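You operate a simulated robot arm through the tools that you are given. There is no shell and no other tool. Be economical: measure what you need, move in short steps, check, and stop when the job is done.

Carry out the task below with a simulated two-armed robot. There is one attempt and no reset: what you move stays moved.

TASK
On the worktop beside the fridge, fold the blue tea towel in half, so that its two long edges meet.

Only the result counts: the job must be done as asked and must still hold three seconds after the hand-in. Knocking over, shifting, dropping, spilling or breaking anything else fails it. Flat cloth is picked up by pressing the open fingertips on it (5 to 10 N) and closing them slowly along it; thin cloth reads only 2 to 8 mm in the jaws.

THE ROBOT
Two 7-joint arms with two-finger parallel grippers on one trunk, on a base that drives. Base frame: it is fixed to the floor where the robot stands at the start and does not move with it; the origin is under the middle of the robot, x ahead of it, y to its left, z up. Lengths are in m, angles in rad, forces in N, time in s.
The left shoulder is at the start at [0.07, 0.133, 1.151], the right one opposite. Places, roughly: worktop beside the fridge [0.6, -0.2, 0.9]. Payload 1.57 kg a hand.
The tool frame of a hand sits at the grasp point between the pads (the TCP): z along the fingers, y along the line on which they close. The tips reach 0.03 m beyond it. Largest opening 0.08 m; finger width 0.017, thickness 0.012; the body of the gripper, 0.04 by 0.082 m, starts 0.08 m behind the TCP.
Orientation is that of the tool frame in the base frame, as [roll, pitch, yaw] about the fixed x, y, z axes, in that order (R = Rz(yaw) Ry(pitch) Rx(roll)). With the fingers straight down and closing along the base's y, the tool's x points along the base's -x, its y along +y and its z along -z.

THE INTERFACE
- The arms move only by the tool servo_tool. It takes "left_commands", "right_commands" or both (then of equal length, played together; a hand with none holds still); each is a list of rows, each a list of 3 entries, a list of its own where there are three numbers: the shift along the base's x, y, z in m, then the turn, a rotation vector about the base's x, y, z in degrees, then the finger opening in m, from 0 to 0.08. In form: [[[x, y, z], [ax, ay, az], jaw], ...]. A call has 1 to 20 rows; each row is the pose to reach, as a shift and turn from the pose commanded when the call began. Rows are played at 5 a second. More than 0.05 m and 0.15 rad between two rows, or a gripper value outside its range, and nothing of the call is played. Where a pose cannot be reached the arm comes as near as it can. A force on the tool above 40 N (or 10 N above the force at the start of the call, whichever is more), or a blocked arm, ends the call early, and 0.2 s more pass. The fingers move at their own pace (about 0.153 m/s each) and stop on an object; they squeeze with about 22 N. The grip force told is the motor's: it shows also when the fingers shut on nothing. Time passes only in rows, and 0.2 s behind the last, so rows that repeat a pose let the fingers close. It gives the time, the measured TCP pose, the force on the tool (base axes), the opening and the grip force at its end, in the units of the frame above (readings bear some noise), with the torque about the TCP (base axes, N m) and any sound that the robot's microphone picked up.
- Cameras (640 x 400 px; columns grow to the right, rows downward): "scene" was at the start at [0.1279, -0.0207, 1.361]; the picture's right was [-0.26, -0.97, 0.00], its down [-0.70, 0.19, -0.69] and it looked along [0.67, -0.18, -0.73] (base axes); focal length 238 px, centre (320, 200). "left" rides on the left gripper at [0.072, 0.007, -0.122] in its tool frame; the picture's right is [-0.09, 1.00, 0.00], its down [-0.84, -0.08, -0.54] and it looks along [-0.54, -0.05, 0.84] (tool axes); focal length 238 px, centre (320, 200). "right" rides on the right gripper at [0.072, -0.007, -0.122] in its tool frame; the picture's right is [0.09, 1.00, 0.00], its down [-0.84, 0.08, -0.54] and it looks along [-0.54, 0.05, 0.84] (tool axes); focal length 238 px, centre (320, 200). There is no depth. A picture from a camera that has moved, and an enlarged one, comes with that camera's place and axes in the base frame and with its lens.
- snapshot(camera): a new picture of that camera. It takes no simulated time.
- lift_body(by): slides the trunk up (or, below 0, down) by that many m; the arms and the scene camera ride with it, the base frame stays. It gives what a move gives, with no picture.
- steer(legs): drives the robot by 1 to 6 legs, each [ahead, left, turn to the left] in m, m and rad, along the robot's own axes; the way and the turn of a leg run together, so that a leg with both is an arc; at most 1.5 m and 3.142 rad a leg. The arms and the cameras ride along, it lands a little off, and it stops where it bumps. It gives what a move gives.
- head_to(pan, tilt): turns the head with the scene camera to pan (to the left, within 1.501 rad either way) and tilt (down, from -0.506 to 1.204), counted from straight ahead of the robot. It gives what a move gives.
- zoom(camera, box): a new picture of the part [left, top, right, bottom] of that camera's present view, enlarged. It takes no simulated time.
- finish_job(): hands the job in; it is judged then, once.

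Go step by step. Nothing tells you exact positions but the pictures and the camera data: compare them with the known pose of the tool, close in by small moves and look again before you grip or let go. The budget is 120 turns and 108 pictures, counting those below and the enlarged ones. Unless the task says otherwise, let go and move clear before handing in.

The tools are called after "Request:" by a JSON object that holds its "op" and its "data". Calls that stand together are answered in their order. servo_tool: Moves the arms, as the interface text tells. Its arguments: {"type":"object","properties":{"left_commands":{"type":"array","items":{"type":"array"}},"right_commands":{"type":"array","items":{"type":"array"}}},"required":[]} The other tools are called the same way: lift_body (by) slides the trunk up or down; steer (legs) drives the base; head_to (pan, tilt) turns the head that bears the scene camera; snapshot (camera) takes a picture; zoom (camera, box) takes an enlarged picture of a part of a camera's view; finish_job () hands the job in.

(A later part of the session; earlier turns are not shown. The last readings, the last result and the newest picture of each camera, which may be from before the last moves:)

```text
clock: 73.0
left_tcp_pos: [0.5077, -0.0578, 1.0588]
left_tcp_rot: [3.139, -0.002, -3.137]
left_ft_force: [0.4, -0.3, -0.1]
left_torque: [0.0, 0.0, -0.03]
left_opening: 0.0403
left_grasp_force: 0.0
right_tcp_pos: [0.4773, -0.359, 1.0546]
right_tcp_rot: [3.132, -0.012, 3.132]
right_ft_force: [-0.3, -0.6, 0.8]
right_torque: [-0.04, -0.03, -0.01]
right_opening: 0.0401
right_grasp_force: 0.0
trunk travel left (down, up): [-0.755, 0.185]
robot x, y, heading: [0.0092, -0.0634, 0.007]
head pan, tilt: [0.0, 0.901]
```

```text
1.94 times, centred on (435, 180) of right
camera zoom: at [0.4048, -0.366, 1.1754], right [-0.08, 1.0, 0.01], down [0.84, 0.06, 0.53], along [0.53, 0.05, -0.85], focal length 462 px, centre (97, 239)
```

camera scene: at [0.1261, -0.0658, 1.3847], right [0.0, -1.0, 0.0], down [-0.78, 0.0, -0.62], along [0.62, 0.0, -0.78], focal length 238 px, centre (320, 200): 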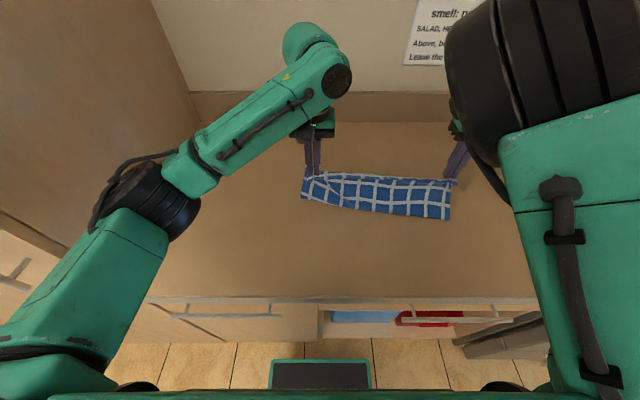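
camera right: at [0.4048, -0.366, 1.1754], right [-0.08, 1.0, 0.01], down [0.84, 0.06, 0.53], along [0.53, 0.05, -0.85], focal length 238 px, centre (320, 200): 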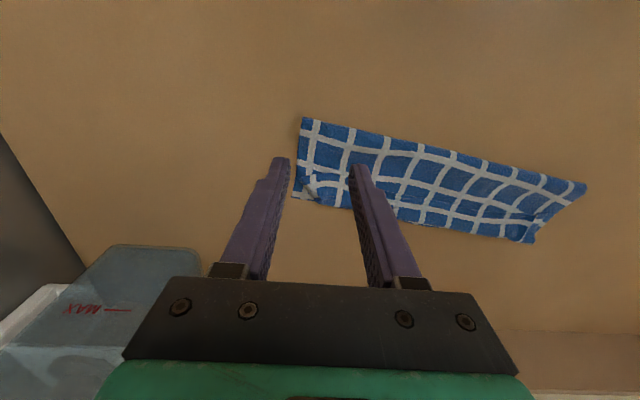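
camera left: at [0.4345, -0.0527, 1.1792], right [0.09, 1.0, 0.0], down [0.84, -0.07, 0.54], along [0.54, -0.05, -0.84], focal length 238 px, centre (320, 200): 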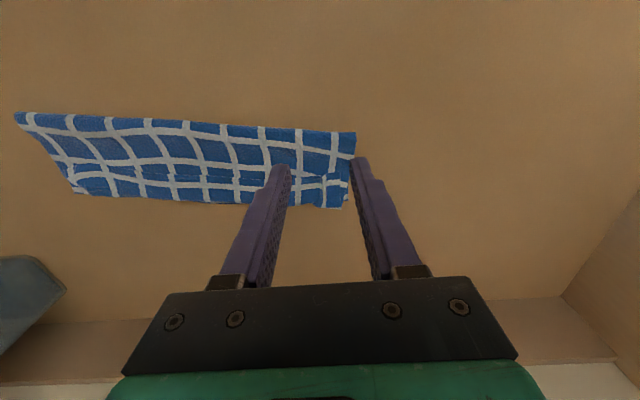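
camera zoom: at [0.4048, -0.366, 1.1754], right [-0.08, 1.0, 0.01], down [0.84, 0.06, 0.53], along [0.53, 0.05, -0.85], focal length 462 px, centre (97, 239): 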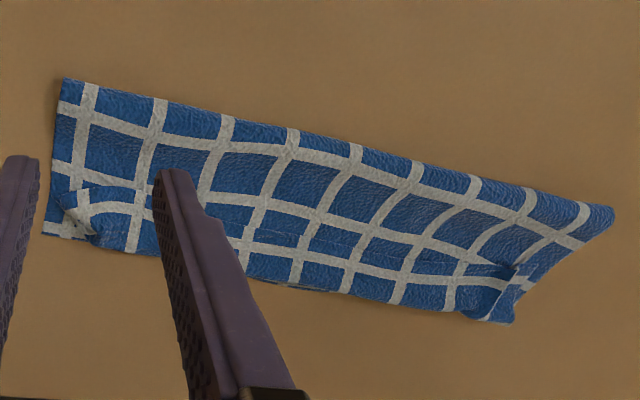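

I'll hover both hands over the folded-back rim, about 13 mm in from its free edge, turned 6° to match the towel.

Request:
{"op": "servo_tool", "data": {"left_commands": [[[0.02, -0.01, 0], [0, 0, -2], 0.03], [[0.045, -0.02, 0], [0, 0, -4], 0.03], [[0.07, -0.027, 0], [0, 0, -6], 0.03], [[0.07, -0.027, -0.035], [0, 0, -6], 0.03], [[0.07, -0.027, -0.07], [0, 0, -6], 0.03], [[0.07, -0.027, -0.09], [0, 0, -6], 0.03], [[0.07, -0.027, -0.09], [0, 0, -6], 0.03]], "right_commands": [[[0.02, 0.015, 0], [0, 0, -2], 0.03], [[0.045, 0.03, 0], [0, 0, -4], 0.03], [[0.075, 0.044, 0], [0, 0, -6], 0.03], [[0.075, 0.044, -0.035], [0, 0, -6], 0.03], [[0.075, 0.044, -0.07], [0, 0, -6], 0.03], [[0.075, 0.044, -0.086], [0, 0, -6], 0.03], [[0.075, 0.044, -0.086], [0, 0, -6], 0.03]]}}

Request:
{"op": "zoom", "data": {"camera": "left", "box": [160, 60, 480, 260]}}

Request:
{"op": "zoom", "data": {"camera": "right", "box": [160, 60, 480, 260]}}

```text
clock: 74.5
left_tcp_pos: [0.5777, -0.087, 0.9686]
left_tcp_rot: [3.14, 0.003, 3.041]
left_ft_force: [0.1, 0.8, 0.8]
left_torque: [0.0, -0.02, -0.03]
left_opening: 0.0298
left_grasp_force: 0.0
left hand out of reach, approached as far as the arm can: row 3
right_tcp_pos: [0.5544, -0.3098, 0.9727]
right_tcp_rot: [-3.138, 0.002, 3.045]
right_ft_force: [0.3, -0.5, -0.2]
right_torque: [0.0, 0.02, 0.0]
right_opening: 0.0301
right_grasp_force: 0.1
trunk travel left (down, up): [-0.755, 0.185]
robot x, y, heading: [0.006, -0.0654, 0.003]
head pan, tilt: [0.0, 0.901]
```

```text
2.00 times, centred on (320, 160) of left
camera zoom: at [0.5058, -0.073, 1.0896], right [0.19, 0.98, 0.0], down [0.82, -0.16, 0.54], along [0.53, -0.1, -0.84], focal length 477 px, centre (320, 280)
```

zoom: 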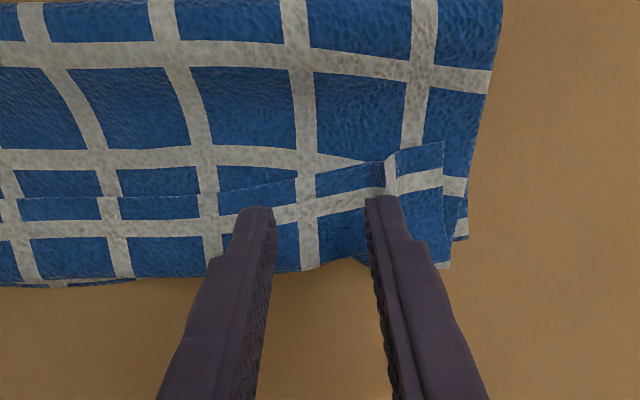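

```text
2.00 times, centred on (320, 160) of right
camera zoom: at [0.4813, -0.3094, 1.0944], right [0.01, 1.0, 0.0], down [0.84, 0.0, 0.54], along [0.54, -0.01, -0.84], focal length 477 px, centre (320, 280)
```

zoom: 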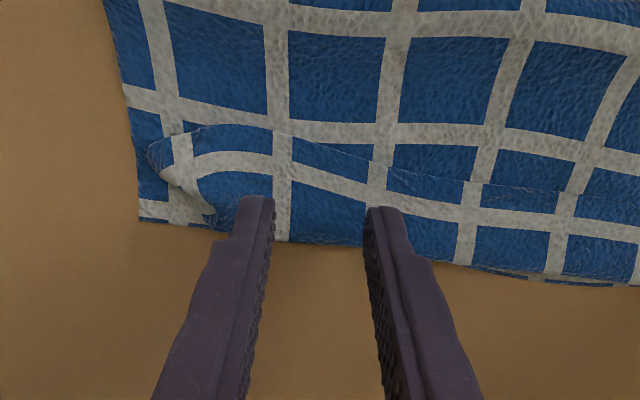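

Alignment is good. I'll descend in small steps onto the rim.

Request:
{"op": "servo_tool", "data": {"left_commands": [[[0.002, 0, -0.008], [0, 0, 0], 0.03], [[0.002, 0, -0.014], [0, 0, 0], 0.03], [[0.002, 0, -0.018], [0, 0, 0], 0.03], [[0.002, 0, -0.021], [0, 0, 0], 0.03], [[0.002, 0, -0.021], [0, 0, 0], 0.03]], "right_commands": [[[-0.004, 0, -0.012], [0, 0, 0], 0.03], [[-0.004, 0, -0.018], [0, 0, 0], 0.03], [[-0.004, 0, -0.022], [0, 0, 0], 0.03], [[-0.004, 0, -0.025], [0, 0, 0], 0.03], [[-0.004, 0, -0.025], [0, 0, 0], 0.03]]}}

```text
clock: 75.8
left_tcp_pos: [0.579, -0.0865, 0.948]
left_tcp_rot: [3.141, 0.002, 3.042]
left_ft_force: [1.2, 0.4, 0.3]
left_torque: [0.0, 0.03, 0.01]
left_opening: 0.0298
left_grasp_force: 0.0
right_tcp_pos: [0.5498, -0.3108, 0.9485]
right_tcp_rot: [-3.139, 0.001, 3.043]
right_ft_force: [-0.2, 0.5, 0.2]
right_torque: [0.01, 0.02, -0.02]
right_opening: 0.0301
right_grasp_force: 0.0
trunk travel left (down, up): [-0.755, 0.185]
robot x, y, heading: [0.0086, -0.0666, -0.001]
head pan, tilt: [0.0, 0.901]
```

Request:
{"op": "servo_tool", "data": {"left_commands": [[[0, 0, -0.001], [0, 0, 0], 0.03], [[0, 0, -0.002], [0, 0, 0], 0.03], [[0, 0, -0.003], [0, 0, 0], 0.03], [[0, 0, -0.003], [0, 0, 0], 0.03]], "right_commands": [[[0, 0, -0.001], [0, 0, 0], 0.03], [[0, 0, -0.002], [0, 0, 0], 0.03], [[0, 0, -0.003], [0, 0, 0], 0.03], [[0, 0, -0.003], [0, 0, 0], 0.03]]}}

```text
clock: 76.8
left_tcp_pos: [0.5798, -0.0873, 0.9448]
left_tcp_rot: [3.14, 0.002, 3.041]
left_ft_force: [-0.4, -0.4, -0.5]
left_torque: [-0.02, -0.03, -0.02]
left_opening: 0.0297
left_grasp_force: 0.1
right_tcp_pos: [0.5514, -0.3099, 0.9452]
right_tcp_rot: [-3.139, -0.001, 3.043]
right_ft_force: [-0.1, 0.6, -0.5]
right_torque: [-0.02, 0.03, 0.0]
right_opening: 0.0301
right_grasp_force: 0.1
trunk travel left (down, up): [-0.755, 0.185]
robot x, y, heading: [0.008, -0.0669, 0.002]
head pan, tilt: [0.0, 0.901]
```

Request:
{"op": "servo_tool", "data": {"left_commands": [[[0, 0, -0.001], [0, 0, 0], 0.03], [[0, 0, -0.0018], [0, 0, 0], 0.03], [[0, 0, -0.0018], [0, 0, 0], 0.03]], "right_commands": [[[0, 0, -0.001], [0, 0, 0], 0.03], [[0, 0, -0.0018], [0, 0, 0], 0.03], [[0, 0, -0.0018], [0, 0, 0], 0.03]]}}

```text
clock: 77.5
left_tcp_pos: [0.5799, -0.0861, 0.9435]
left_tcp_rot: [3.14, 0.002, 3.04]
left_ft_force: [-0.5, -1.2, 1.0]
left_torque: [0.0, -0.02, 0.0]
left_opening: 0.03
left_grasp_force: 0.0
right_tcp_pos: [0.55, -0.3111, 0.943]
right_tcp_rot: [-3.141, 0.0, 3.044]
right_ft_force: [-1.3, -0.4, 0.6]
right_torque: [-0.03, 0.02, 0.01]
right_opening: 0.0299
right_grasp_force: 0.1
trunk travel left (down, up): [-0.755, 0.185]
robot x, y, heading: [0.0037, -0.0648, 0.007]
head pan, tilt: [0.0, 0.901]
```

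Request:
{"op": "servo_tool", "data": {"left_commands": [[[0, 0, -0.0008], [0, 0, 0], 0.03], [[0, 0, -0.0008], [0, 0, 0], 0.03]], "right_commands": [[[0, 0, -0.0008], [0, 0, 0], 0.03], [[0, 0, -0.0008], [0, 0, 0], 0.03]]}}

```text
clock: 78.2
left_tcp_pos: [0.5785, -0.0844, 0.9425]
left_tcp_rot: [3.14, 0.001, 3.04]
left_ft_force: [0.2, 0.3, 4.6]
left_torque: [-0.02, -0.04, -0.02]
left_opening: 0.0302
left_grasp_force: 0.1
right_tcp_pos: [0.5508, -0.3103, 0.9419]
right_tcp_rot: [-3.14, 0.002, 3.043]
right_ft_force: [0.6, -0.7, 1.5]
right_torque: [-0.01, -0.01, -0.01]
right_opening: 0.03
right_grasp_force: 0.1
trunk travel left (down, up): [-0.755, 0.185]
robot x, y, heading: [0.0047, -0.0697, -0.001]
head pan, tilt: [0.0, 0.901]
```

Contact is light on both. I'll close slowly, with the right hand a touch lower.

Request:
{"op": "servo_tool", "data": {"left_commands": [[[0, 0, 0], [0, 0, 0], 0.03], [[0, 0, 0], [0, 0, 0], 0.027], [[0, 0, 0], [0, 0, 0], 0.024], [[0, 0, 0], [0, 0, 0], 0.021], [[0, 0, 0], [0, 0, 0], 0.018], [[0, 0, 0], [0, 0, 0], 0.015], [[0, 0, 0], [0, 0, 0], 0.012], [[0, 0, 0], [0, 0, 0], 0.009], [[0, 0, 0], [0, 0, 0], 0.006], [[0, 0, 0], [0, 0, 0], 0.003], [[0, 0, 0], [0, 0, 0], 0], [[0, 0, 0], [0, 0, 0], 0]], "right_commands": [[[0, 0, -0.0003], [0, 0, 0], 0.03], [[0, 0, -0.0003], [0, 0, 0], 0.027], [[0, 0, -0.0003], [0, 0, 0], 0.024], [[0, 0, -0.0003], [0, 0, 0], 0.021], [[0, 0, -0.0003], [0, 0, 0], 0.018], [[0, 0, -0.0003], [0, 0, 0], 0.015], [[0, 0, -0.0003], [0, 0, 0], 0.012], [[0, 0, -0.0003], [0, 0, 0], 0.009], [[0, 0, -0.0003], [0, 0, 0], 0.006], [[0, 0, -0.0003], [0, 0, 0], 0.003], [[0, 0, -0.0003], [0, 0, 0], 0], [[0, 0, -0.0003], [0, 0, 0], 0]]}}

Request:
{"op": "zoom", "data": {"camera": "left", "box": [160, 60, 480, 260]}}

Request:
{"op": "zoom", "data": {"camera": "right", "box": [160, 60, 480, 260]}}

```text
clock: 80.8
left_tcp_pos: [0.5775, -0.0862, 0.9428]
left_tcp_rot: [-3.141, 0.003, 3.041]
left_ft_force: [-1.7, -10.0, 4.2]
left_torque: [-0.33, 0.03, -0.04]
left_opening: 0.0023
left_grasp_force: 22.3
right_tcp_pos: [0.55, -0.3098, 0.9423]
right_tcp_rot: [-3.139, 0.001, 3.043]
right_ft_force: [1.7, 10.4, 3.3]
right_torque: [0.3, 0.01, 0.02]
right_opening: 0.0023
right_grasp_force: 21.8
trunk travel left (down, up): [-0.755, 0.185]
robot x, y, heading: [0.0117, -0.0663, 0.002]
head pan, tilt: [0.0, 0.901]
```

```text
2.00 times, centred on (320, 160) of left
camera zoom: at [0.5059, -0.0726, 1.0643], right [0.19, 0.98, 0.0], down [0.82, -0.16, 0.54], along [0.53, -0.1, -0.84], focal length 477 px, centre (320, 280)
```

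zoom: 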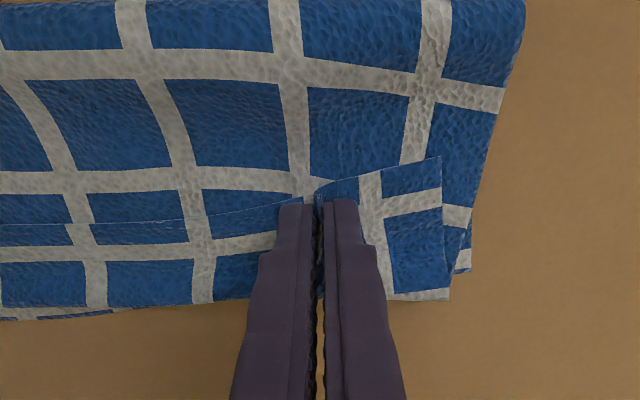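

```text
2.00 times, centred on (320, 160) of right
camera zoom: at [0.4769, -0.3087, 1.0641], right [0.01, 1.0, 0.0], down [0.84, 0.0, 0.54], along [0.54, 0.0, -0.84], focal length 477 px, centre (320, 280)
```

zoom: 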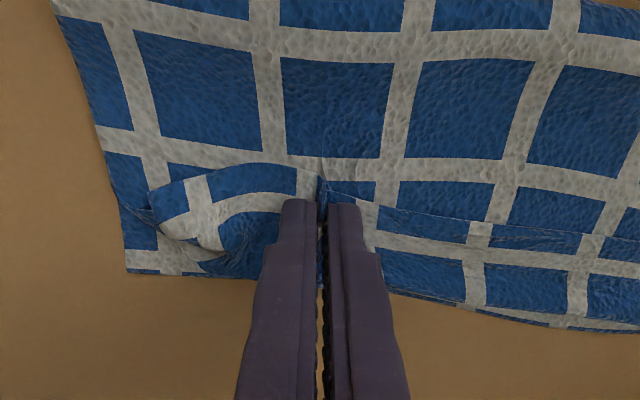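

Both gripped, with about 10 N pulling between the hands. I'll ease them together and lift to see what is held.

Request:
{"op": "servo_tool", "data": {"left_commands": [[[0, -0.004, 0.004], [0, 0, 0], 0], [[-0.003, -0.005, 0.014], [0, 0, 0], 0], [[-0.008, -0.005, 0.026], [0, 0, 0], 0], [[-0.015, -0.005, 0.04], [0, 0, 0], 0], [[-0.02, -0.005, 0.05], [0, 0, 0], 0], [[-0.02, -0.005, 0.05], [0, 0, 0], 0]], "right_commands": [[[0, 0.004, 0.004], [0, 0, 0], 0], [[-0.003, 0.005, 0.014], [0, 0, 0], 0], [[-0.008, 0.005, 0.026], [0, 0, 0], 0], [[-0.015, 0.005, 0.04], [0, 0, 0], 0], [[-0.02, 0.005, 0.05], [0, 0, 0], 0], [[-0.02, 0.005, 0.05], [0, 0, 0], 0]]}}

Request:
{"op": "snapshot", "data": {"camera": "left"}}

Request:
{"op": "snapshot", "data": {"camera": "right"}}

Request:
{"op": "zoom", "data": {"camera": "scene", "box": [280, 110, 480, 235]}}

```text
clock: 82.2
left_tcp_pos: [0.5613, -0.0903, 0.9913]
left_tcp_rot: [3.14, 0.002, 3.043]
left_ft_force: [0.5, -0.3, -0.5]
left_torque: [-0.03, 0.01, 0.02]
left_opening: 0.0021
left_grasp_force: 22.4
right_tcp_pos: [0.5306, -0.3058, 0.993]
right_tcp_rot: [-3.14, 0.0, 3.045]
right_ft_force: [-0.1, 0.6, -0.6]
right_torque: [-0.01, 0.04, 0.01]
right_opening: 0.002
right_grasp_force: 22.8
trunk travel left (down, up): [-0.755, 0.185]
robot x, y, heading: [0.0084, -0.0639, 0.005]
head pan, tilt: [0.0, 0.901]
```

```text
47 pictures are left
camera left: at [0.4888, -0.0781, 1.1136], right [0.19, 0.98, 0.0], down [0.83, -0.16, 0.54], along [0.53, -0.1, -0.84], focal length 238 px, centre (320, 200)
```

left: 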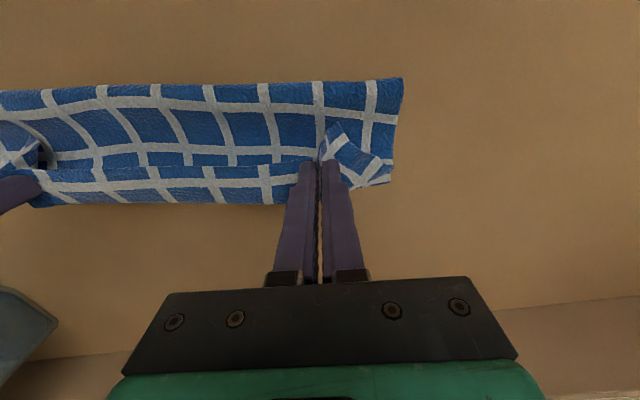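

```text
46 pictures are left
camera right: at [0.4581, -0.3044, 1.1137], right [0.01, 1.0, 0.0], down [0.84, 0.0, 0.54], along [0.54, -0.01, -0.84], focal length 238 px, centre (320, 200)
```

right: 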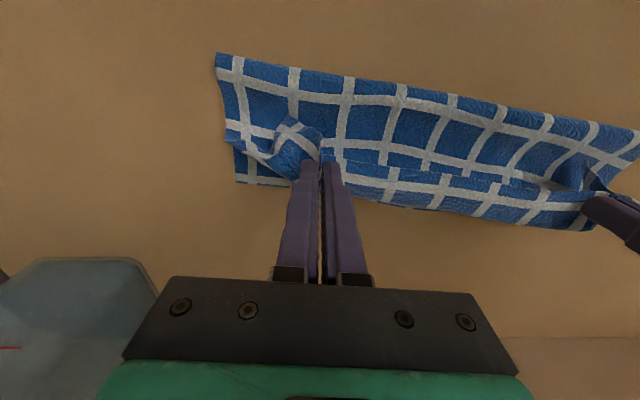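

```text
3.20 times, centred on (380, 172) of scene
camera zoom: at [0.1334, -0.0657, 1.3839], right [0.0, -1.0, 0.0], down [-0.78, 0.0, -0.62], along [0.62, 0.0, -0.78], focal length 760 px, centre (128, 288)
```

zoom: 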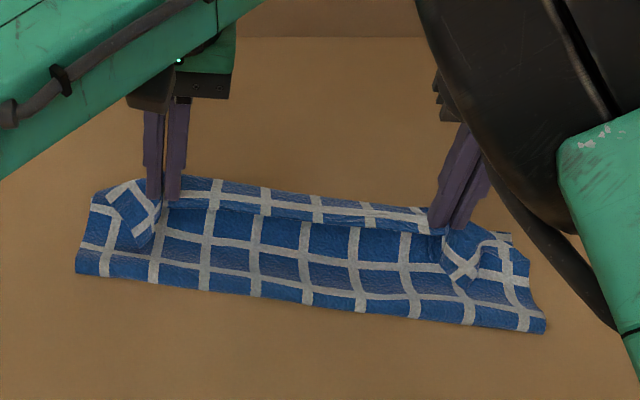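

Only the top layer is held and the ends hang freely. I'll raise the rim until it stands upright over the intended fold line.

Request:
{"op": "servo_tool", "data": {"left_commands": [[[-0.015, 0, 0.012], [0, 0, 0], 0], [[-0.03, 0, 0.024], [0, 0, 0], 0], [[-0.045, 0, 0.034], [0, 0, 0], 0], [[-0.06, 0, 0.044], [0, 0, 0], 0], [[-0.075, 0, 0.052], [0, 0, 0], 0], [[-0.086, 0, 0.056], [0, 0, 0], 0], [[-0.086, 0, 0.056], [0, 0, 0], 0]], "right_commands": [[[-0.015, 0, 0.012], [0, 0, 0], 0], [[-0.03, 0, 0.024], [0, 0, 0], 0], [[-0.045, 0, 0.034], [0, 0, 0], 0], [[-0.06, 0, 0.044], [0, 0, 0], 0], [[-0.07, 0, 0.052], [0, 0, 0], 0], [[-0.078, 0, 0.056], [0, 0, 0], 0], [[-0.078, 0, 0.056], [0, 0, 0], 0]]}}

Request:
{"op": "snapshot", "data": {"camera": "left"}}

Request:
{"op": "snapshot", "data": {"camera": "right"}}

Request:
{"op": "zoom", "data": {"camera": "scene", "box": [280, 110, 480, 235]}}

```text
clock: 83.8
left_tcp_pos: [0.4737, -0.0906, 1.0482]
left_tcp_rot: [3.138, 0.0, 3.041]
left_ft_force: [-0.4, -1.4, 0.7]
left_torque: [-0.09, 0.0, -0.03]
left_opening: 0.0019
left_grasp_force: 22.1
right_tcp_pos: [0.4515, -0.3075, 1.0486]
right_tcp_rot: [3.123, -0.001, 3.031]
right_ft_force: [0.0, 1.8, -0.5]
right_torque: [0.05, 0.02, 0.0]
right_opening: 0.0021
right_grasp_force: 22.2
trunk travel left (down, up): [-0.755, 0.185]
robot x, y, heading: [0.0061, -0.0645, 0.003]
head pan, tilt: [0.0, 0.901]
```

```text
44 pictures are left
camera left: at [0.4024, -0.0774, 1.1693], right [0.19, 0.98, 0.0], down [0.82, -0.16, 0.54], along [0.53, -0.1, -0.84], focal length 238 px, centre (320, 200)
```

left: 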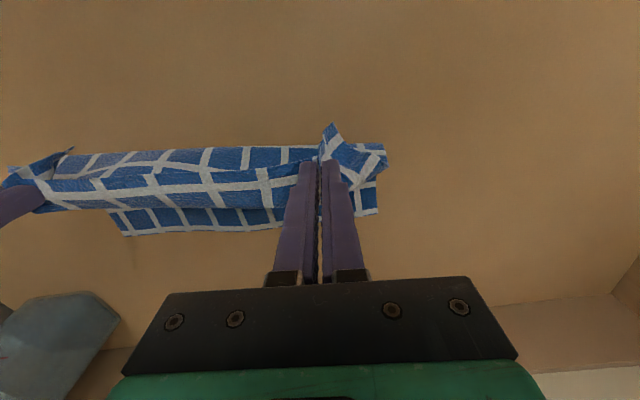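

```text
43 pictures are left
camera right: at [0.3788, -0.3087, 1.1694], right [0.02, 1.0, 0.02], down [0.84, -0.03, 0.54], along [0.54, 0.0, -0.84], focal length 238 px, centre (320, 200)
```

right: 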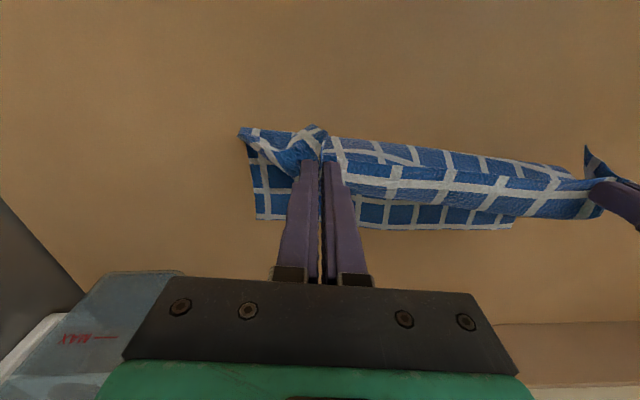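

```text
3.20 times, centred on (380, 172) of scene
camera zoom: at [0.133, -0.0658, 1.384], right [0.0, -1.0, 0.0], down [-0.78, 0.0, -0.62], along [0.62, 0.0, -0.78], focal length 760 px, centre (128, 288)
```

zoom: 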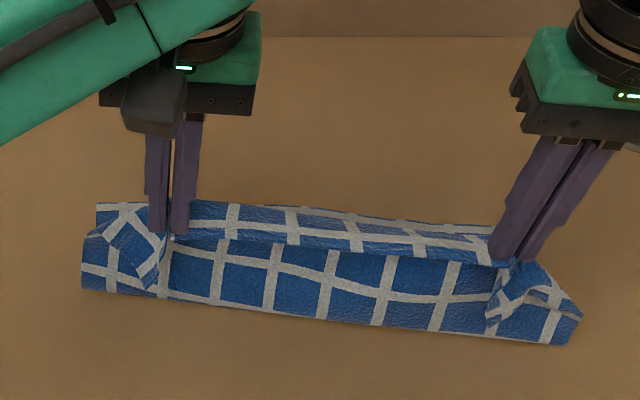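

The far edge now runs from D(.572,-.394) to C(.600,-.037). The fold line sits about 3 cm too far forward on the left and 1 cm on the right, so I'll raise the hands to take up the slack.

Request:
{"op": "servo_tool", "data": {"left_commands": [[[-0.004, -0.003, 0.008], [0, 0, 0], 0], [[-0.008, -0.003, 0.016], [0, 0, 0], 0], [[-0.01, -0.003, 0.022], [0, 0, 0], 0], [[-0.01, -0.003, 0.022], [0, 0, 0], 0]], "right_commands": [[[-0.002, 0.003, 0.005], [0, 0, 0], 0], [[-0.004, 0.003, 0.01], [0, 0, 0], 0], [[-0.006, 0.003, 0.014], [0, 0, 0], 0], [[-0.006, 0.003, 0.014], [0, 0, 0], 0]]}}

Request:
{"op": "snapshot", "data": {"camera": "left"}}

Request:
{"op": "zoom", "data": {"camera": "scene", "box": [280, 110, 480, 235]}}

```text
clock: 84.8
left_tcp_pos: [0.4648, -0.0945, 1.0691]
left_tcp_rot: [3.141, 0.001, 3.041]
left_ft_force: [0.2, -0.3, -0.1]
left_torque: [0.0, -0.01, 0.01]
left_opening: 0.0024
left_grasp_force: 22.3
right_tcp_pos: [0.4479, -0.306, 1.0643]
right_tcp_rot: [3.127, 0.001, 3.036]
right_ft_force: [0.0, 0.0, 0.6]
right_torque: [-0.02, -0.01, -0.03]
right_opening: 0.0021
right_grasp_force: 21.2
right hand out of reach, approached as far as the arm can: row 2, 3
trunk travel left (down, up): [-0.755, 0.185]
robot x, y, heading: [0.0037, -0.0656, 0.002]
head pan, tilt: [0.0, 0.901]
```

```text
41 pictures are left
camera left: at [0.3922, -0.081, 1.1915], right [0.19, 0.98, 0.0], down [0.82, -0.16, 0.54], along [0.53, -0.1, -0.84], focal length 238 px, centre (320, 200)
```

left: 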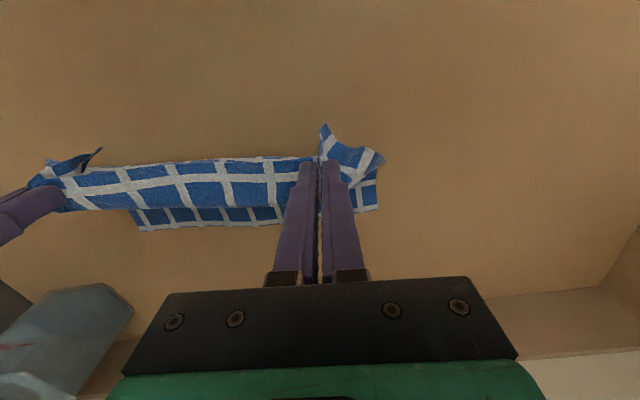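

```text
3.20 times, centred on (380, 172) of scene
camera zoom: at [0.1329, -0.0659, 1.384], right [0.0, -1.0, 0.0], down [-0.78, 0.0, -0.62], along [0.62, 0.0, -0.78], focal length 760 px, centre (128, 288)
```

zoom: 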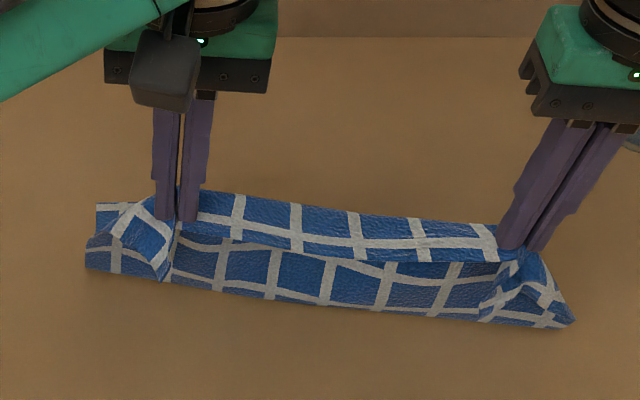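

I need to read the cloth's layering properly, so I'll zoom in from both hands.

Request:
{"op": "zoom", "data": {"camera": "left", "box": [20, 110, 400, 260]}}

Request:
{"op": "zoom", "data": {"camera": "right", "box": [220, 110, 620, 260]}}

```text
1.68 times, centred on (210, 185) of left
camera zoom: at [0.3922, -0.081, 1.1915], right [0.19, 0.98, 0.0], down [0.82, -0.16, 0.54], along [0.53, -0.1, -0.84], focal length 401 px, centre (505, 225)
```

zoom: 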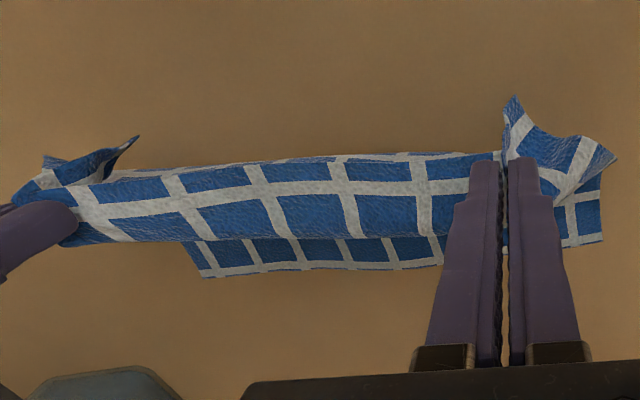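

```text
1.60 times, centred on (420, 185) of right
camera zoom: at [0.3742, -0.3068, 1.1842], right [0.01, 1.0, 0.01], down [0.84, -0.02, 0.54], along [0.54, 0.0, -0.84], focal length 381 px, centre (160, 224)
```

zoom: 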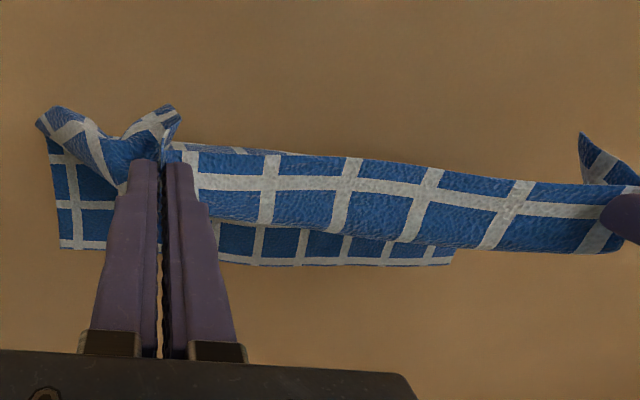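

There is still slack: the body loops forward beyond the grip before going down. I'll raise another 3 cm to straighten it.

Request:
{"op": "servo_tool", "data": {"left_commands": [[[0, 0, 0.01], [0, 0, 0], 0], [[0, 0, 0.02], [0, 0, 0], 0], [[0, 0, 0.03], [0, 0, 0], 0], [[0, 0, 0.03], [0, 0, 0], 0]], "right_commands": [[[0.004, 0, 0.01], [0, 0, 0], 0], [[0.006, 0, 0.02], [0, 0, 0], 0], [[0.008, 0, 0.03], [0, 0, 0], 0], [[0.008, 0, 0.03], [0, 0, 0], 0]]}}

Request:
{"op": "zoom", "data": {"camera": "left", "box": [20, 110, 400, 260]}}

Request:
{"op": "zoom", "data": {"camera": "scene", "box": [280, 110, 480, 235]}}

```text
clock: 85.8
left_tcp_pos: [0.4647, -0.0952, 1.1008]
left_tcp_rot: [3.141, 0.0, 3.041]
left_ft_force: [-0.3, -0.2, -0.4]
left_torque: [0.0, -0.01, -0.02]
left_opening: 0.0021
left_grasp_force: 21.8
right_tcp_pos: [0.454, -0.3023, 1.0917]
right_tcp_rot: [3.129, 0.001, 3.038]
right_ft_force: [-0.4, 0.1, -0.5]
right_torque: [-0.02, 0.0, 0.01]
right_opening: 0.002
right_grasp_force: 22.1
trunk travel left (down, up): [-0.755, 0.185]
robot x, y, heading: [0.0075, -0.066, 0.006]
head pan, tilt: [0.0, 0.901]
```

```text
1.68 times, centred on (210, 185) of left
camera zoom: at [0.3922, -0.081, 1.2213], right [0.19, 0.98, 0.0], down [0.82, -0.16, 0.54], along [0.53, -0.1, -0.84], focal length 401 px, centre (505, 225)
```

zoom: 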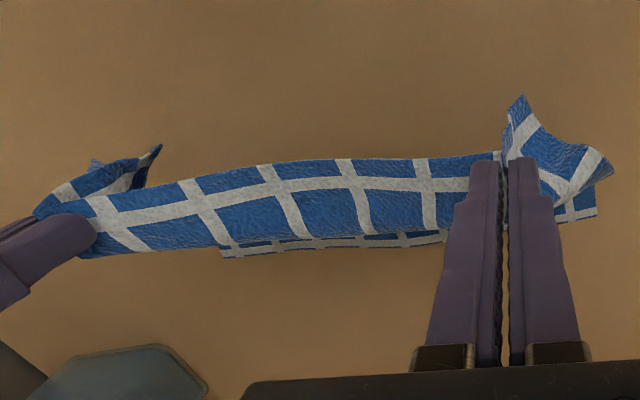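

```text
3.20 times, centred on (380, 172) of scene
camera zoom: at [0.1329, -0.0658, 1.384], right [0.0, -1.0, 0.0], down [-0.78, 0.0, -0.62], along [0.62, 0.0, -0.78], focal length 760 px, centre (128, 288)
```

zoom: 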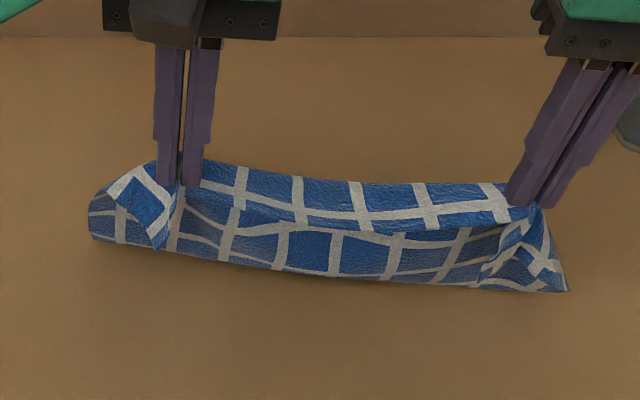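

The sheet is now over-lifted, so the lower layer has peeled. I'll back the base 5 cm, which leans the rim toward the robot, and lower so the bottom layer lies flat up to the intended fold line.

Request:
{"op": "steer", "data": {"legs": [[-0.05, 0, 0]]}}

Request:
{"op": "servo_tool", "data": {"left_commands": [[[0, 0, -0.02], [0, 0, 0], 0], [[0, 0, -0.04], [0, 0, 0], 0], [[0, 0, -0.06], [0, 0, 0], 0], [[0, 0, -0.072], [0, 0, 0], 0], [[0, 0, -0.072], [0, 0, 0], 0], [[0, 0, -0.072], [0, 0, 0], 0]], "right_commands": [[[0, 0, -0.02], [0, 0, 0], 0], [[0, 0, -0.04], [0, 0, 0], 0], [[0, 0, -0.06], [0, 0, 0], 0], [[0, 0, -0.063], [0, 0, 0], 0], [[0, 0, -0.063], [0, 0, 0], 0], [[0, 0, -0.063], [0, 0, 0], 0]]}}

Request:
{"op": "zoom", "data": {"camera": "left", "box": [20, 110, 400, 260]}}

Request:
{"op": "zoom", "data": {"camera": "scene", "box": [280, 110, 480, 235]}}

```text
clock: 86.7
left_tcp_pos: [0.4199, -0.0944, 1.0976]
left_tcp_rot: [3.14, -0.006, 3.04]
left_ft_force: [0.2, 1.0, -0.2]
left_torque: [0.0, 0.09, 0.01]
left_opening: 0.0021
left_grasp_force: 22.0
right_tcp_pos: [0.409, -0.3017, 1.0903]
right_tcp_rot: [3.132, -0.005, 3.038]
right_ft_force: [0.5, 0.5, -0.5]
right_torque: [0.02, 0.04, 0.01]
right_opening: 0.0021
right_grasp_force: 22.1
trunk travel left (down, up): [-0.755, 0.185]
robot x, y, heading: [-0.0379, -0.0644, 0.002]
head pan, tilt: [0.0, 0.901]
```

```text
clock: 88.1
left_tcp_pos: [0.4133, -0.0951, 1.0276]
left_tcp_rot: [3.139, -0.001, 3.041]
left_ft_force: [0.5, 0.0, 0.0]
left_torque: [0.01, -0.03, 0.01]
left_opening: 0.0021
left_grasp_force: 22.1
right_tcp_pos: [0.4059, -0.3069, 1.0329]
right_tcp_rot: [3.104, 0.008, 3.022]
right_ft_force: [-0.2, -0.5, 0.0]
right_torque: [-0.01, 0.01, -0.01]
right_opening: 0.0019
right_grasp_force: 22.0
trunk travel left (down, up): [-0.755, 0.185]
robot x, y, heading: [-0.0432, -0.065, 0.004]
head pan, tilt: [0.0, 0.901]
```

```text
1.68 times, centred on (210, 185) of left
camera zoom: at [0.3419, -0.0813, 1.1495], right [0.19, 0.98, 0.0], down [0.82, -0.16, 0.54], along [0.53, -0.1, -0.84], focal length 401 px, centre (505, 225)
```

zoom: 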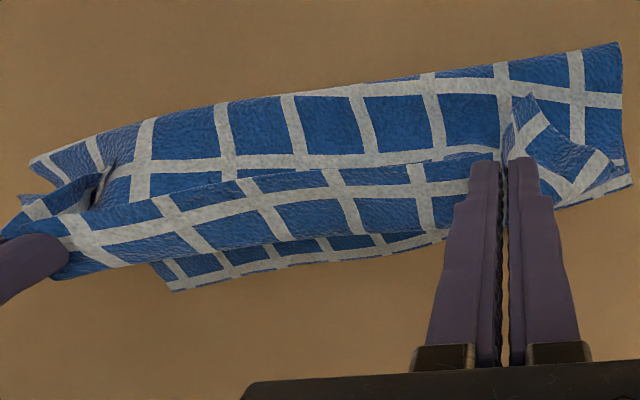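

```text
3.20 times, centred on (380, 172) of scene
camera zoom: at [0.0821, -0.066, 1.3841], right [0.0, -1.0, 0.0], down [-0.78, 0.0, -0.62], along [0.62, 0.0, -0.78], focal length 760 px, centre (128, 288)
```

zoom: 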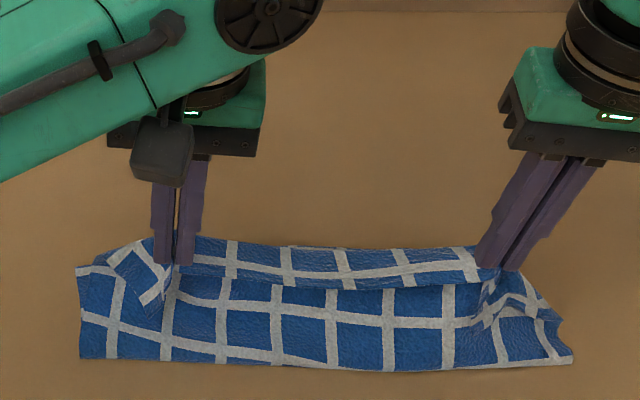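

The cloth is slippery, so the whole towel slid 10 cm toward the robot (far edge now x≈.48–.50). With it nearer I can pitch the hands over as I carry the edge, so the rim will not fold back. I'll try that gradually.

Request:
{"op": "servo_tool", "data": {"left_commands": [[[0.005, 0, 0.003], [0, 7, 0], 0], [[0.01, 0, 0.006], [0, 14, 0], 0], [[0.015, 0, 0.006], [0, 21, 0], 0], [[0.02, 0, 0.006], [0, 28, 0], 0], [[0.028, 0, 0.004], [0, 35, 0], 0], [[0.036, 0, 0.002], [0, 42, 0], 0], [[0.036, 0, 0.002], [0, 42, 0], 0]], "right_commands": [[[0.005, 0, 0.003], [0, 7, 0], 0], [[0.01, 0, 0.006], [0, 14, 0], 0], [[0.015, 0, 0.006], [0, 21, 0], 0], [[0.02, 0, 0.006], [0, 28, 0], 0], [[0.028, 0, 0.004], [0, 35, 0], 0], [[0.036, 0, 0.002], [0, 42, 0], 0], [[0.036, 0, 0.002], [0, 42, 0], 0]]}}

Request:
{"op": "snapshot", "data": {"camera": "scene"}}

```text
clock: 89.7
left_tcp_pos: [0.3831, -0.0682, 1.0165]
left_tcp_rot: [-3.058, -0.728, 3.009]
left_ft_force: [1.4, -12.0, -0.2]
left_torque: [-0.31, -0.03, 0.23]
left_opening: 0.0022
left_grasp_force: 21.8
left hand out of reach, approached as far as the arm can: row 4, 5, 6, 7
right_tcp_pos: [0.4144, -0.2911, 1.0284]
right_tcp_rot: [-3.063, -0.726, 3.003]
right_ft_force: [-2.1, 10.8, -0.4]
right_torque: [0.3, 0.02, -0.2]
right_opening: 0.002
right_grasp_force: 22.1
right hand out of reach, approached as far as the arm can: row 6, 7
trunk travel left (down, up): [-0.755, 0.185]
robot x, y, heading: [-0.0432, -0.0661, 0.007]
head pan, tilt: [0.0, 0.901]
```

```text
33 pictures are left
camera scene: at [0.0826, -0.0677, 1.384], right [0.0, -1.0, 0.0], down [-0.78, 0.0, -0.62], along [0.62, 0.0, -0.78], focal length 238 px, centre (320, 200)
```

scene: 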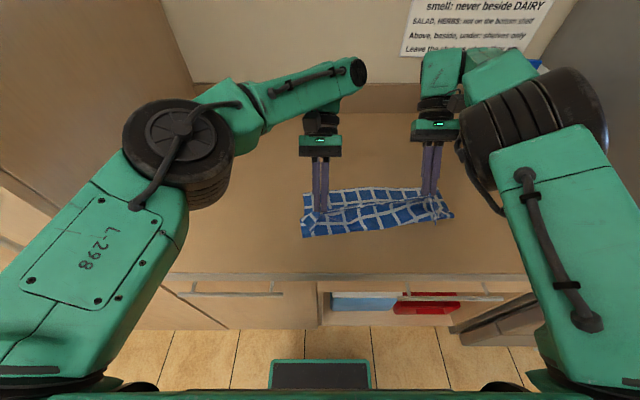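

The hands are pitched 42°, but the left reached its limit and the hands spread apart (12 N). I'll ease them together, drive forward 5 cm, and look.

Request:
{"op": "servo_tool", "data": {"left_commands": [[[0, -0.006, 0], [0, 0, 0], 0], [[0, -0.01, 0], [0, 0, 0], 0], [[0, -0.01, 0], [0, 0, 0], 0]], "right_commands": [[[-0.008, 0.0, 0], [0, 0, 0], 0], [[-0.016, 0.0, 0], [0, 0, 0], 0], [[-0.016, 0.0, 0], [0, 0, 0], 0]]}}

Request:
{"op": "steer", "data": {"legs": [[0.05, 0, 0]]}}

Request:
{"op": "zoom", "data": {"camera": "scene", "box": [270, 110, 490, 247]}}

Request:
{"op": "snapshot", "data": {"camera": "right"}}

Request:
{"op": "snapshot", "data": {"camera": "left"}}

```text
clock: 90.5
left_tcp_pos: [0.3829, -0.0766, 1.0146]
left_tcp_rot: [-3.054, -0.728, 3.009]
left_ft_force: [0.0, -0.7, 0.2]
left_torque: [-0.01, 0.01, -0.02]
left_opening: 0.0023
left_grasp_force: 21.9
right_tcp_pos: [0.3999, -0.2879, 1.0286]
right_tcp_rot: [-3.058, -0.728, 3.004]
right_ft_force: [0.2, -0.2, 0.3]
right_torque: [-0.01, -0.01, 0.02]
right_opening: 0.002
right_grasp_force: 21.7
trunk travel left (down, up): [-0.755, 0.185]
robot x, y, heading: [-0.042, -0.0666, 0.006]
head pan, tilt: [0.0, 0.901]
```

```text
clock: 91.4
left_tcp_pos: [0.4281, -0.0768, 1.0177]
left_tcp_rot: [-3.055, -0.724, 3.006]
left_ft_force: [-0.5, -0.1, 0.5]
left_torque: [0.0, -0.03, 0.02]
left_opening: 0.0023
left_grasp_force: 21.9
right_tcp_pos: [0.4439, -0.2886, 1.0316]
right_tcp_rot: [-3.061, -0.723, 3.005]
right_ft_force: [-0.6, -0.2, 0.0]
right_torque: [-0.02, -0.07, -0.01]
right_opening: 0.0022
right_grasp_force: 22.1
trunk travel left (down, up): [-0.755, 0.185]
robot x, y, heading: [0.007, -0.0616, 0.0]
head pan, tilt: [0.0, 0.901]
```

```text
2.91 times, centred on (380, 178) of scene
camera zoom: at [0.1254, -0.0656, 1.3847], right [0.0, -1.0, 0.0], down [-0.78, 0.0, -0.62], along [0.62, 0.0, -0.78], focal length 691 px, centre (146, 262)
```

zoom: 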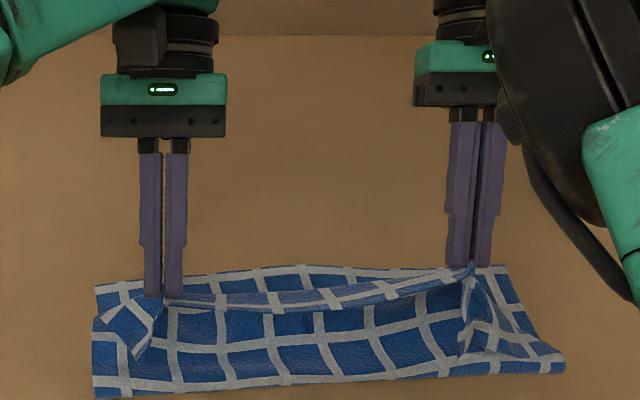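

```text
31 pictures are left
camera right: at [0.4698, -0.289, 1.1696], right [0.01, 1.0, 0.0], down [0.99, -0.01, -0.15], along [-0.15, 0.0, -0.99], focal length 238 px, centre (320, 200)
```

right: 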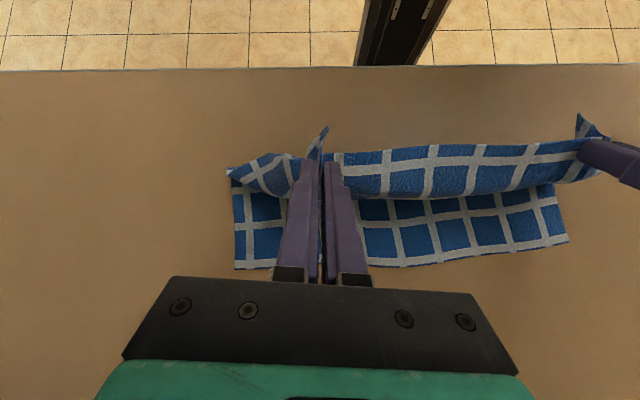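

```text
30 pictures are left
camera left: at [0.454, -0.0632, 1.1553], right [0.14, 0.98, -0.13], down [0.98, -0.16, -0.14], along [-0.16, -0.1, -0.98], focal length 238 px, centre (320, 200)
```

left: 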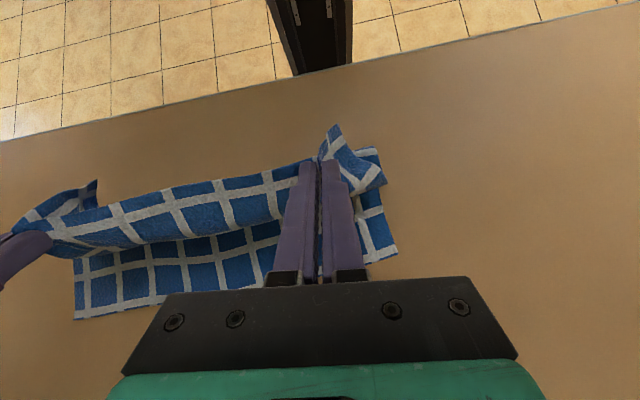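

The top-down view is clear: far edge D(.502,-.379)–C(.480,-.026) and fold near x≈.37–.39, almost mid. I'll creep forward 1.5 cm, then carry the rim over the far edge at about 28° pitch, stopping about 3.5 cm above.

Request:
{"op": "steer", "data": {"legs": [[0.015, 0, 0]]}}

Request:
{"op": "servo_tool", "data": {"left_commands": [[[0.01, -0.003, 0.0], [0, -4, 0], 0], [[0.02, -0.006, -0.004], [0, -8, 0], 0], [[0.03, -0.0085, -0.012], [0, -12, 0], 0], [[0.036, -0.0085, -0.024], [0, -14, 0], 0], [[0.039, -0.0085, -0.036], [0, -14, 0], 0], [[0.039, -0.0085, -0.044], [0, -14, 0], 0], [[0.039, -0.0085, -0.044], [0, -14, 0], 0]], "right_commands": [[[0.01, -0.003, -0.004], [0, -4, 0], 0], [[0.02, -0.006, -0.01], [0, -8, 0], 0], [[0.03, -0.0085, -0.022], [0, -12, 0], 0], [[0.034, -0.0085, -0.036], [0, -14, 0], 0], [[0.036, -0.0085, -0.048], [0, -14, 0], 0], [[0.036, -0.0085, -0.058], [0, -14, 0], 0], [[0.036, -0.0085, -0.058], [0, -14, 0], 0]]}}

Request:
{"op": "snapshot", "data": {"camera": "right"}}

Request:
{"op": "snapshot", "data": {"camera": "left"}}

```text
clock: 92.2
left_tcp_pos: [0.4449, -0.078, 1.0161]
left_tcp_rot: [-3.055, -0.727, 3.007]
left_ft_force: [0.1, -0.5, 0.7]
left_torque: [0.02, -0.04, 0.03]
left_opening: 0.0021
left_grasp_force: 21.5
right_tcp_pos: [0.4608, -0.289, 1.0298]
right_tcp_rot: [-3.062, -0.725, 3.004]
right_ft_force: [-0.8, -0.7, 0.4]
right_torque: [0.0, -0.02, -0.03]
right_opening: 0.0019
right_grasp_force: 21.8
trunk travel left (down, up): [-0.755, 0.185]
robot x, y, heading: [0.0212, -0.0652, 0.006]
head pan, tilt: [0.0, 0.901]
```

```text
clock: 93.8
left_tcp_pos: [0.4853, -0.0843, 0.9716]
left_tcp_rot: [-3.091, -0.485, 3.028]
left_ft_force: [0.0, 0.1, -0.2]
left_torque: [0.01, -0.02, 0.01]
left_opening: 0.0024
left_grasp_force: 21.8
right_tcp_pos: [0.4981, -0.2959, 0.9717]
right_tcp_rot: [-3.098, -0.486, 3.026]
right_ft_force: [-0.6, 0.2, -0.1]
right_torque: [0.0, -0.01, 0.01]
right_opening: 0.0023
right_grasp_force: 22.3
trunk travel left (down, up): [-0.755, 0.185]
robot x, y, heading: [0.0189, -0.0666, 0.005]
head pan, tilt: [0.0, 0.901]
```

```text
29 pictures are left
camera right: at [0.4907, -0.2972, 1.1116], right [0.01, 1.0, 0.0], down [1.0, -0.01, 0.09], along [0.09, 0.0, -1.0], focal length 238 px, centre (320, 200)
```

right: 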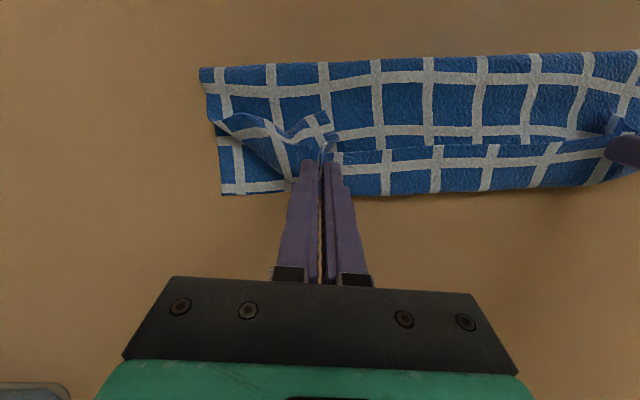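

```text
28 pictures are left
camera left: at [0.4785, -0.0714, 1.1123], right [0.17, 0.98, -0.09], down [0.98, -0.16, 0.09], along [0.08, -0.1, -0.99], focal length 238 px, centre (320, 200)
```

left: 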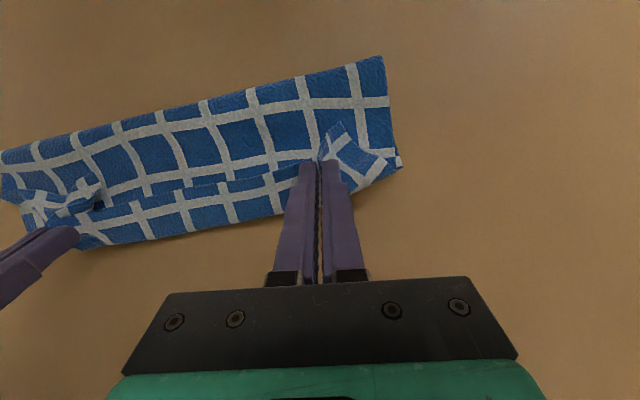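

The rim still curls under itself. I'll pull the edge past the far edge, low and taut, so the upper layer lies flat and overshoots by about 4 cm. Then I can release and re-grip the flat edge to bring it back into line.

Request:
{"op": "servo_tool", "data": {"left_commands": [[[0.008, 0, -0.002], [0, -7, 0], 0], [[0.016, 0, -0.005], [0, -14, 0], 0], [[0.024, 0, -0.009], [0, -21, 0], 0], [[0.033, 0, -0.013], [0, -27, 0], 0], [[0.045, 0, -0.015], [0, -27, 0], 0], [[0.045, 0, -0.015], [0, -27, 0], 0]], "right_commands": [[[0.008, 0, -0.002], [0, -7, 0], 0], [[0.016, 0, -0.005], [0, -14, 0], 0], [[0.024, 0, -0.009], [0, -21, 0], 0], [[0.033, 0, -0.013], [0, -27, 0], 0], [[0.045, 0, -0.015], [0, -27, 0], 0], [[0.045, 0, -0.015], [0, -27, 0], 0]]}}

Request:
{"op": "snapshot", "data": {"camera": "right"}}

Request:
{"op": "zoom", "data": {"camera": "scene", "box": [270, 110, 490, 247]}}

```text
clock: 95.2
left_tcp_pos: [0.5297, -0.0844, 0.9568]
left_tcp_rot: [-3.141, -0.018, 3.042]
left_ft_force: [0.3, 0.0, 0.5]
left_torque: [0.0, 0.01, 0.03]
left_opening: 0.0021
left_grasp_force: 22.3
right_tcp_pos: [0.5439, -0.2969, 0.9564]
right_tcp_rot: [3.133, -0.015, 3.037]
right_ft_force: [0.4, 0.4, 0.5]
right_torque: [-0.03, 0.05, -0.02]
right_opening: 0.0023
right_grasp_force: 22.3
trunk travel left (down, up): [-0.755, 0.185]
robot x, y, heading: [0.0204, -0.0668, 0.004]
head pan, tilt: [0.0, 0.901]
```

```text
27 pictures are left
camera right: at [0.4727, -0.2977, 1.0785], right [0.01, 1.0, 0.01], down [0.85, -0.01, 0.53], along [0.53, 0.0, -0.85], focal length 238 px, centre (320, 200)
```

right: 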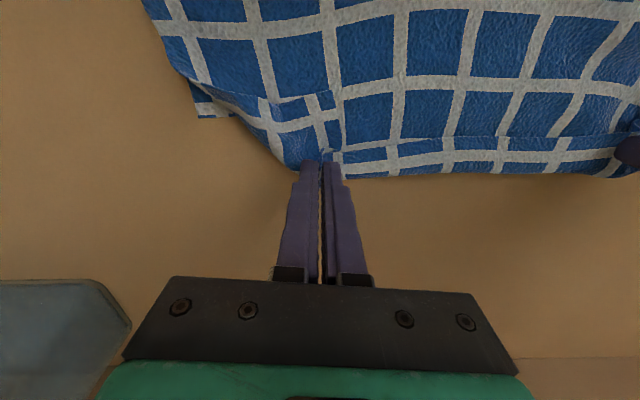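

```text
2.91 times, centred on (380, 178) of scene
camera zoom: at [0.1465, -0.0655, 1.384], right [0.0, -1.0, 0.0], down [-0.78, 0.0, -0.62], along [0.62, 0.0, -0.78], focal length 691 px, centre (146, 262)
```

zoom: 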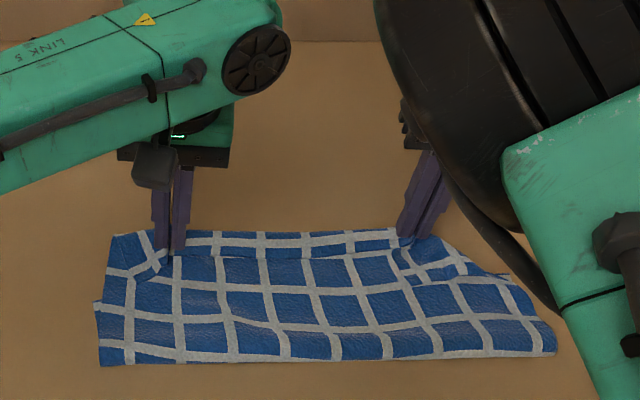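

The upper layer is nearly flat with only a short rim turned back. I'll tension it a bit more and release from a couple of centimetres up, so the rim can spring open.

Request:
{"op": "servo_tool", "data": {"left_commands": [[[0.008, 0, 0.006], [0, 0, 0], 0], [[0.016, 0, 0.014], [0, 0, 0], 0], [[0.016, 0, 0.014], [0, 0, 0], 0], [[0.016, 0, 0.014], [0, 0, 0], 0.05], [[0.016, 0, 0.014], [0, 0, 0], 0.05], [[0.016, 0, 0.014], [0, 0, 0], 0.05], [[0.0, 0, 0.05], [0, 0, 0], 0.05], [[-0.03, 0, 0.09], [0, 0, 0], 0.05], [[-0.05, 0, 0.1], [0, 0, 0], 0.05]], "right_commands": [[[0.008, 0, 0.006], [0, 0, 0], 0], [[0.016, 0, 0.014], [0, 0, 0], 0], [[0.016, 0, 0.014], [0, 0, 0], 0], [[0.016, 0, 0.014], [0, 0, 0], 0.05], [[0.016, 0, 0.014], [0, 0, 0], 0.05], [[0.016, 0, 0.014], [0, 0, 0], 0.05], [[0.0, 0, 0.05], [0, 0, 0], 0.05], [[-0.03, 0, 0.09], [0, 0, 0], 0.05], [[-0.05, 0, 0.1], [0, 0, 0], 0.05]]}}

Request:
{"op": "snapshot", "data": {"camera": "right"}}

Request:
{"op": "zoom", "data": {"camera": "scene", "box": [270, 110, 490, 247]}}

```text
clock: 97.2
left_tcp_pos: [0.4811, -0.0861, 1.0569]
left_tcp_rot: [3.141, -0.019, 3.042]
left_ft_force: [0.1, 0.0, 0.7]
left_torque: [0.0, 0.0, -0.04]
left_opening: 0.05
left_grasp_force: 0.1
right_tcp_pos: [0.4905, -0.3034, 1.0533]
right_tcp_rot: [3.11, -0.029, 3.011]
right_ft_force: [-0.3, 0.2, -0.5]
right_torque: [0.05, -0.01, -0.03]
right_opening: 0.05
right_grasp_force: 0.0
trunk travel left (down, up): [-0.755, 0.185]
robot x, y, heading: [0.0215, -0.0683, 0.002]
head pan, tilt: [0.0, 0.901]
```

```text
25 pictures are left
camera right: at [0.4209, -0.3063, 1.1755], right [0.04, 1.0, 0.04], down [0.85, -0.05, 0.52], along [0.52, 0.01, -0.85], focal length 238 px, centre (320, 200)
```

right: 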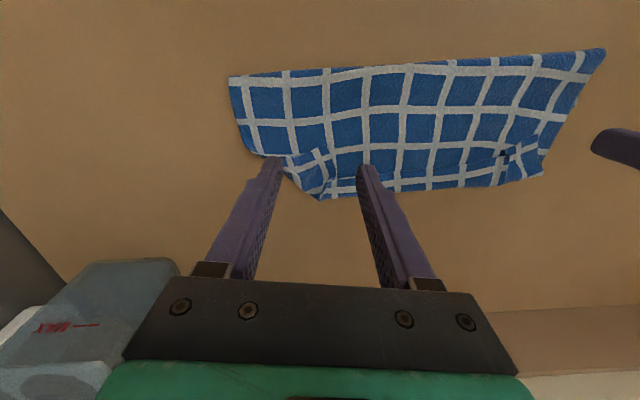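

```text
2.91 times, centred on (380, 178) of scene
camera zoom: at [0.1457, -0.0651, 1.3841], right [0.0, -1.0, 0.0], down [-0.78, 0.0, -0.62], along [0.62, 0.0, -0.78], focal length 691 px, centre (146, 262)
```

zoom: 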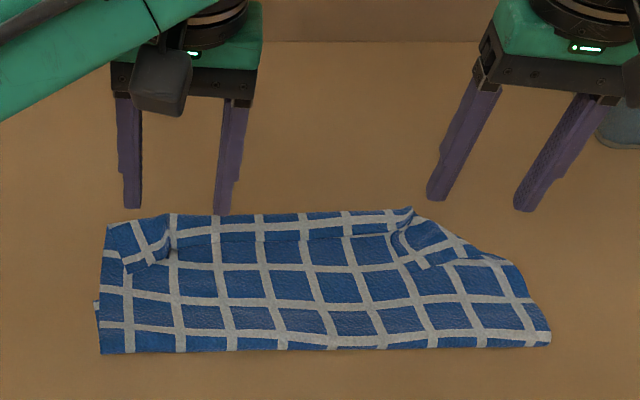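

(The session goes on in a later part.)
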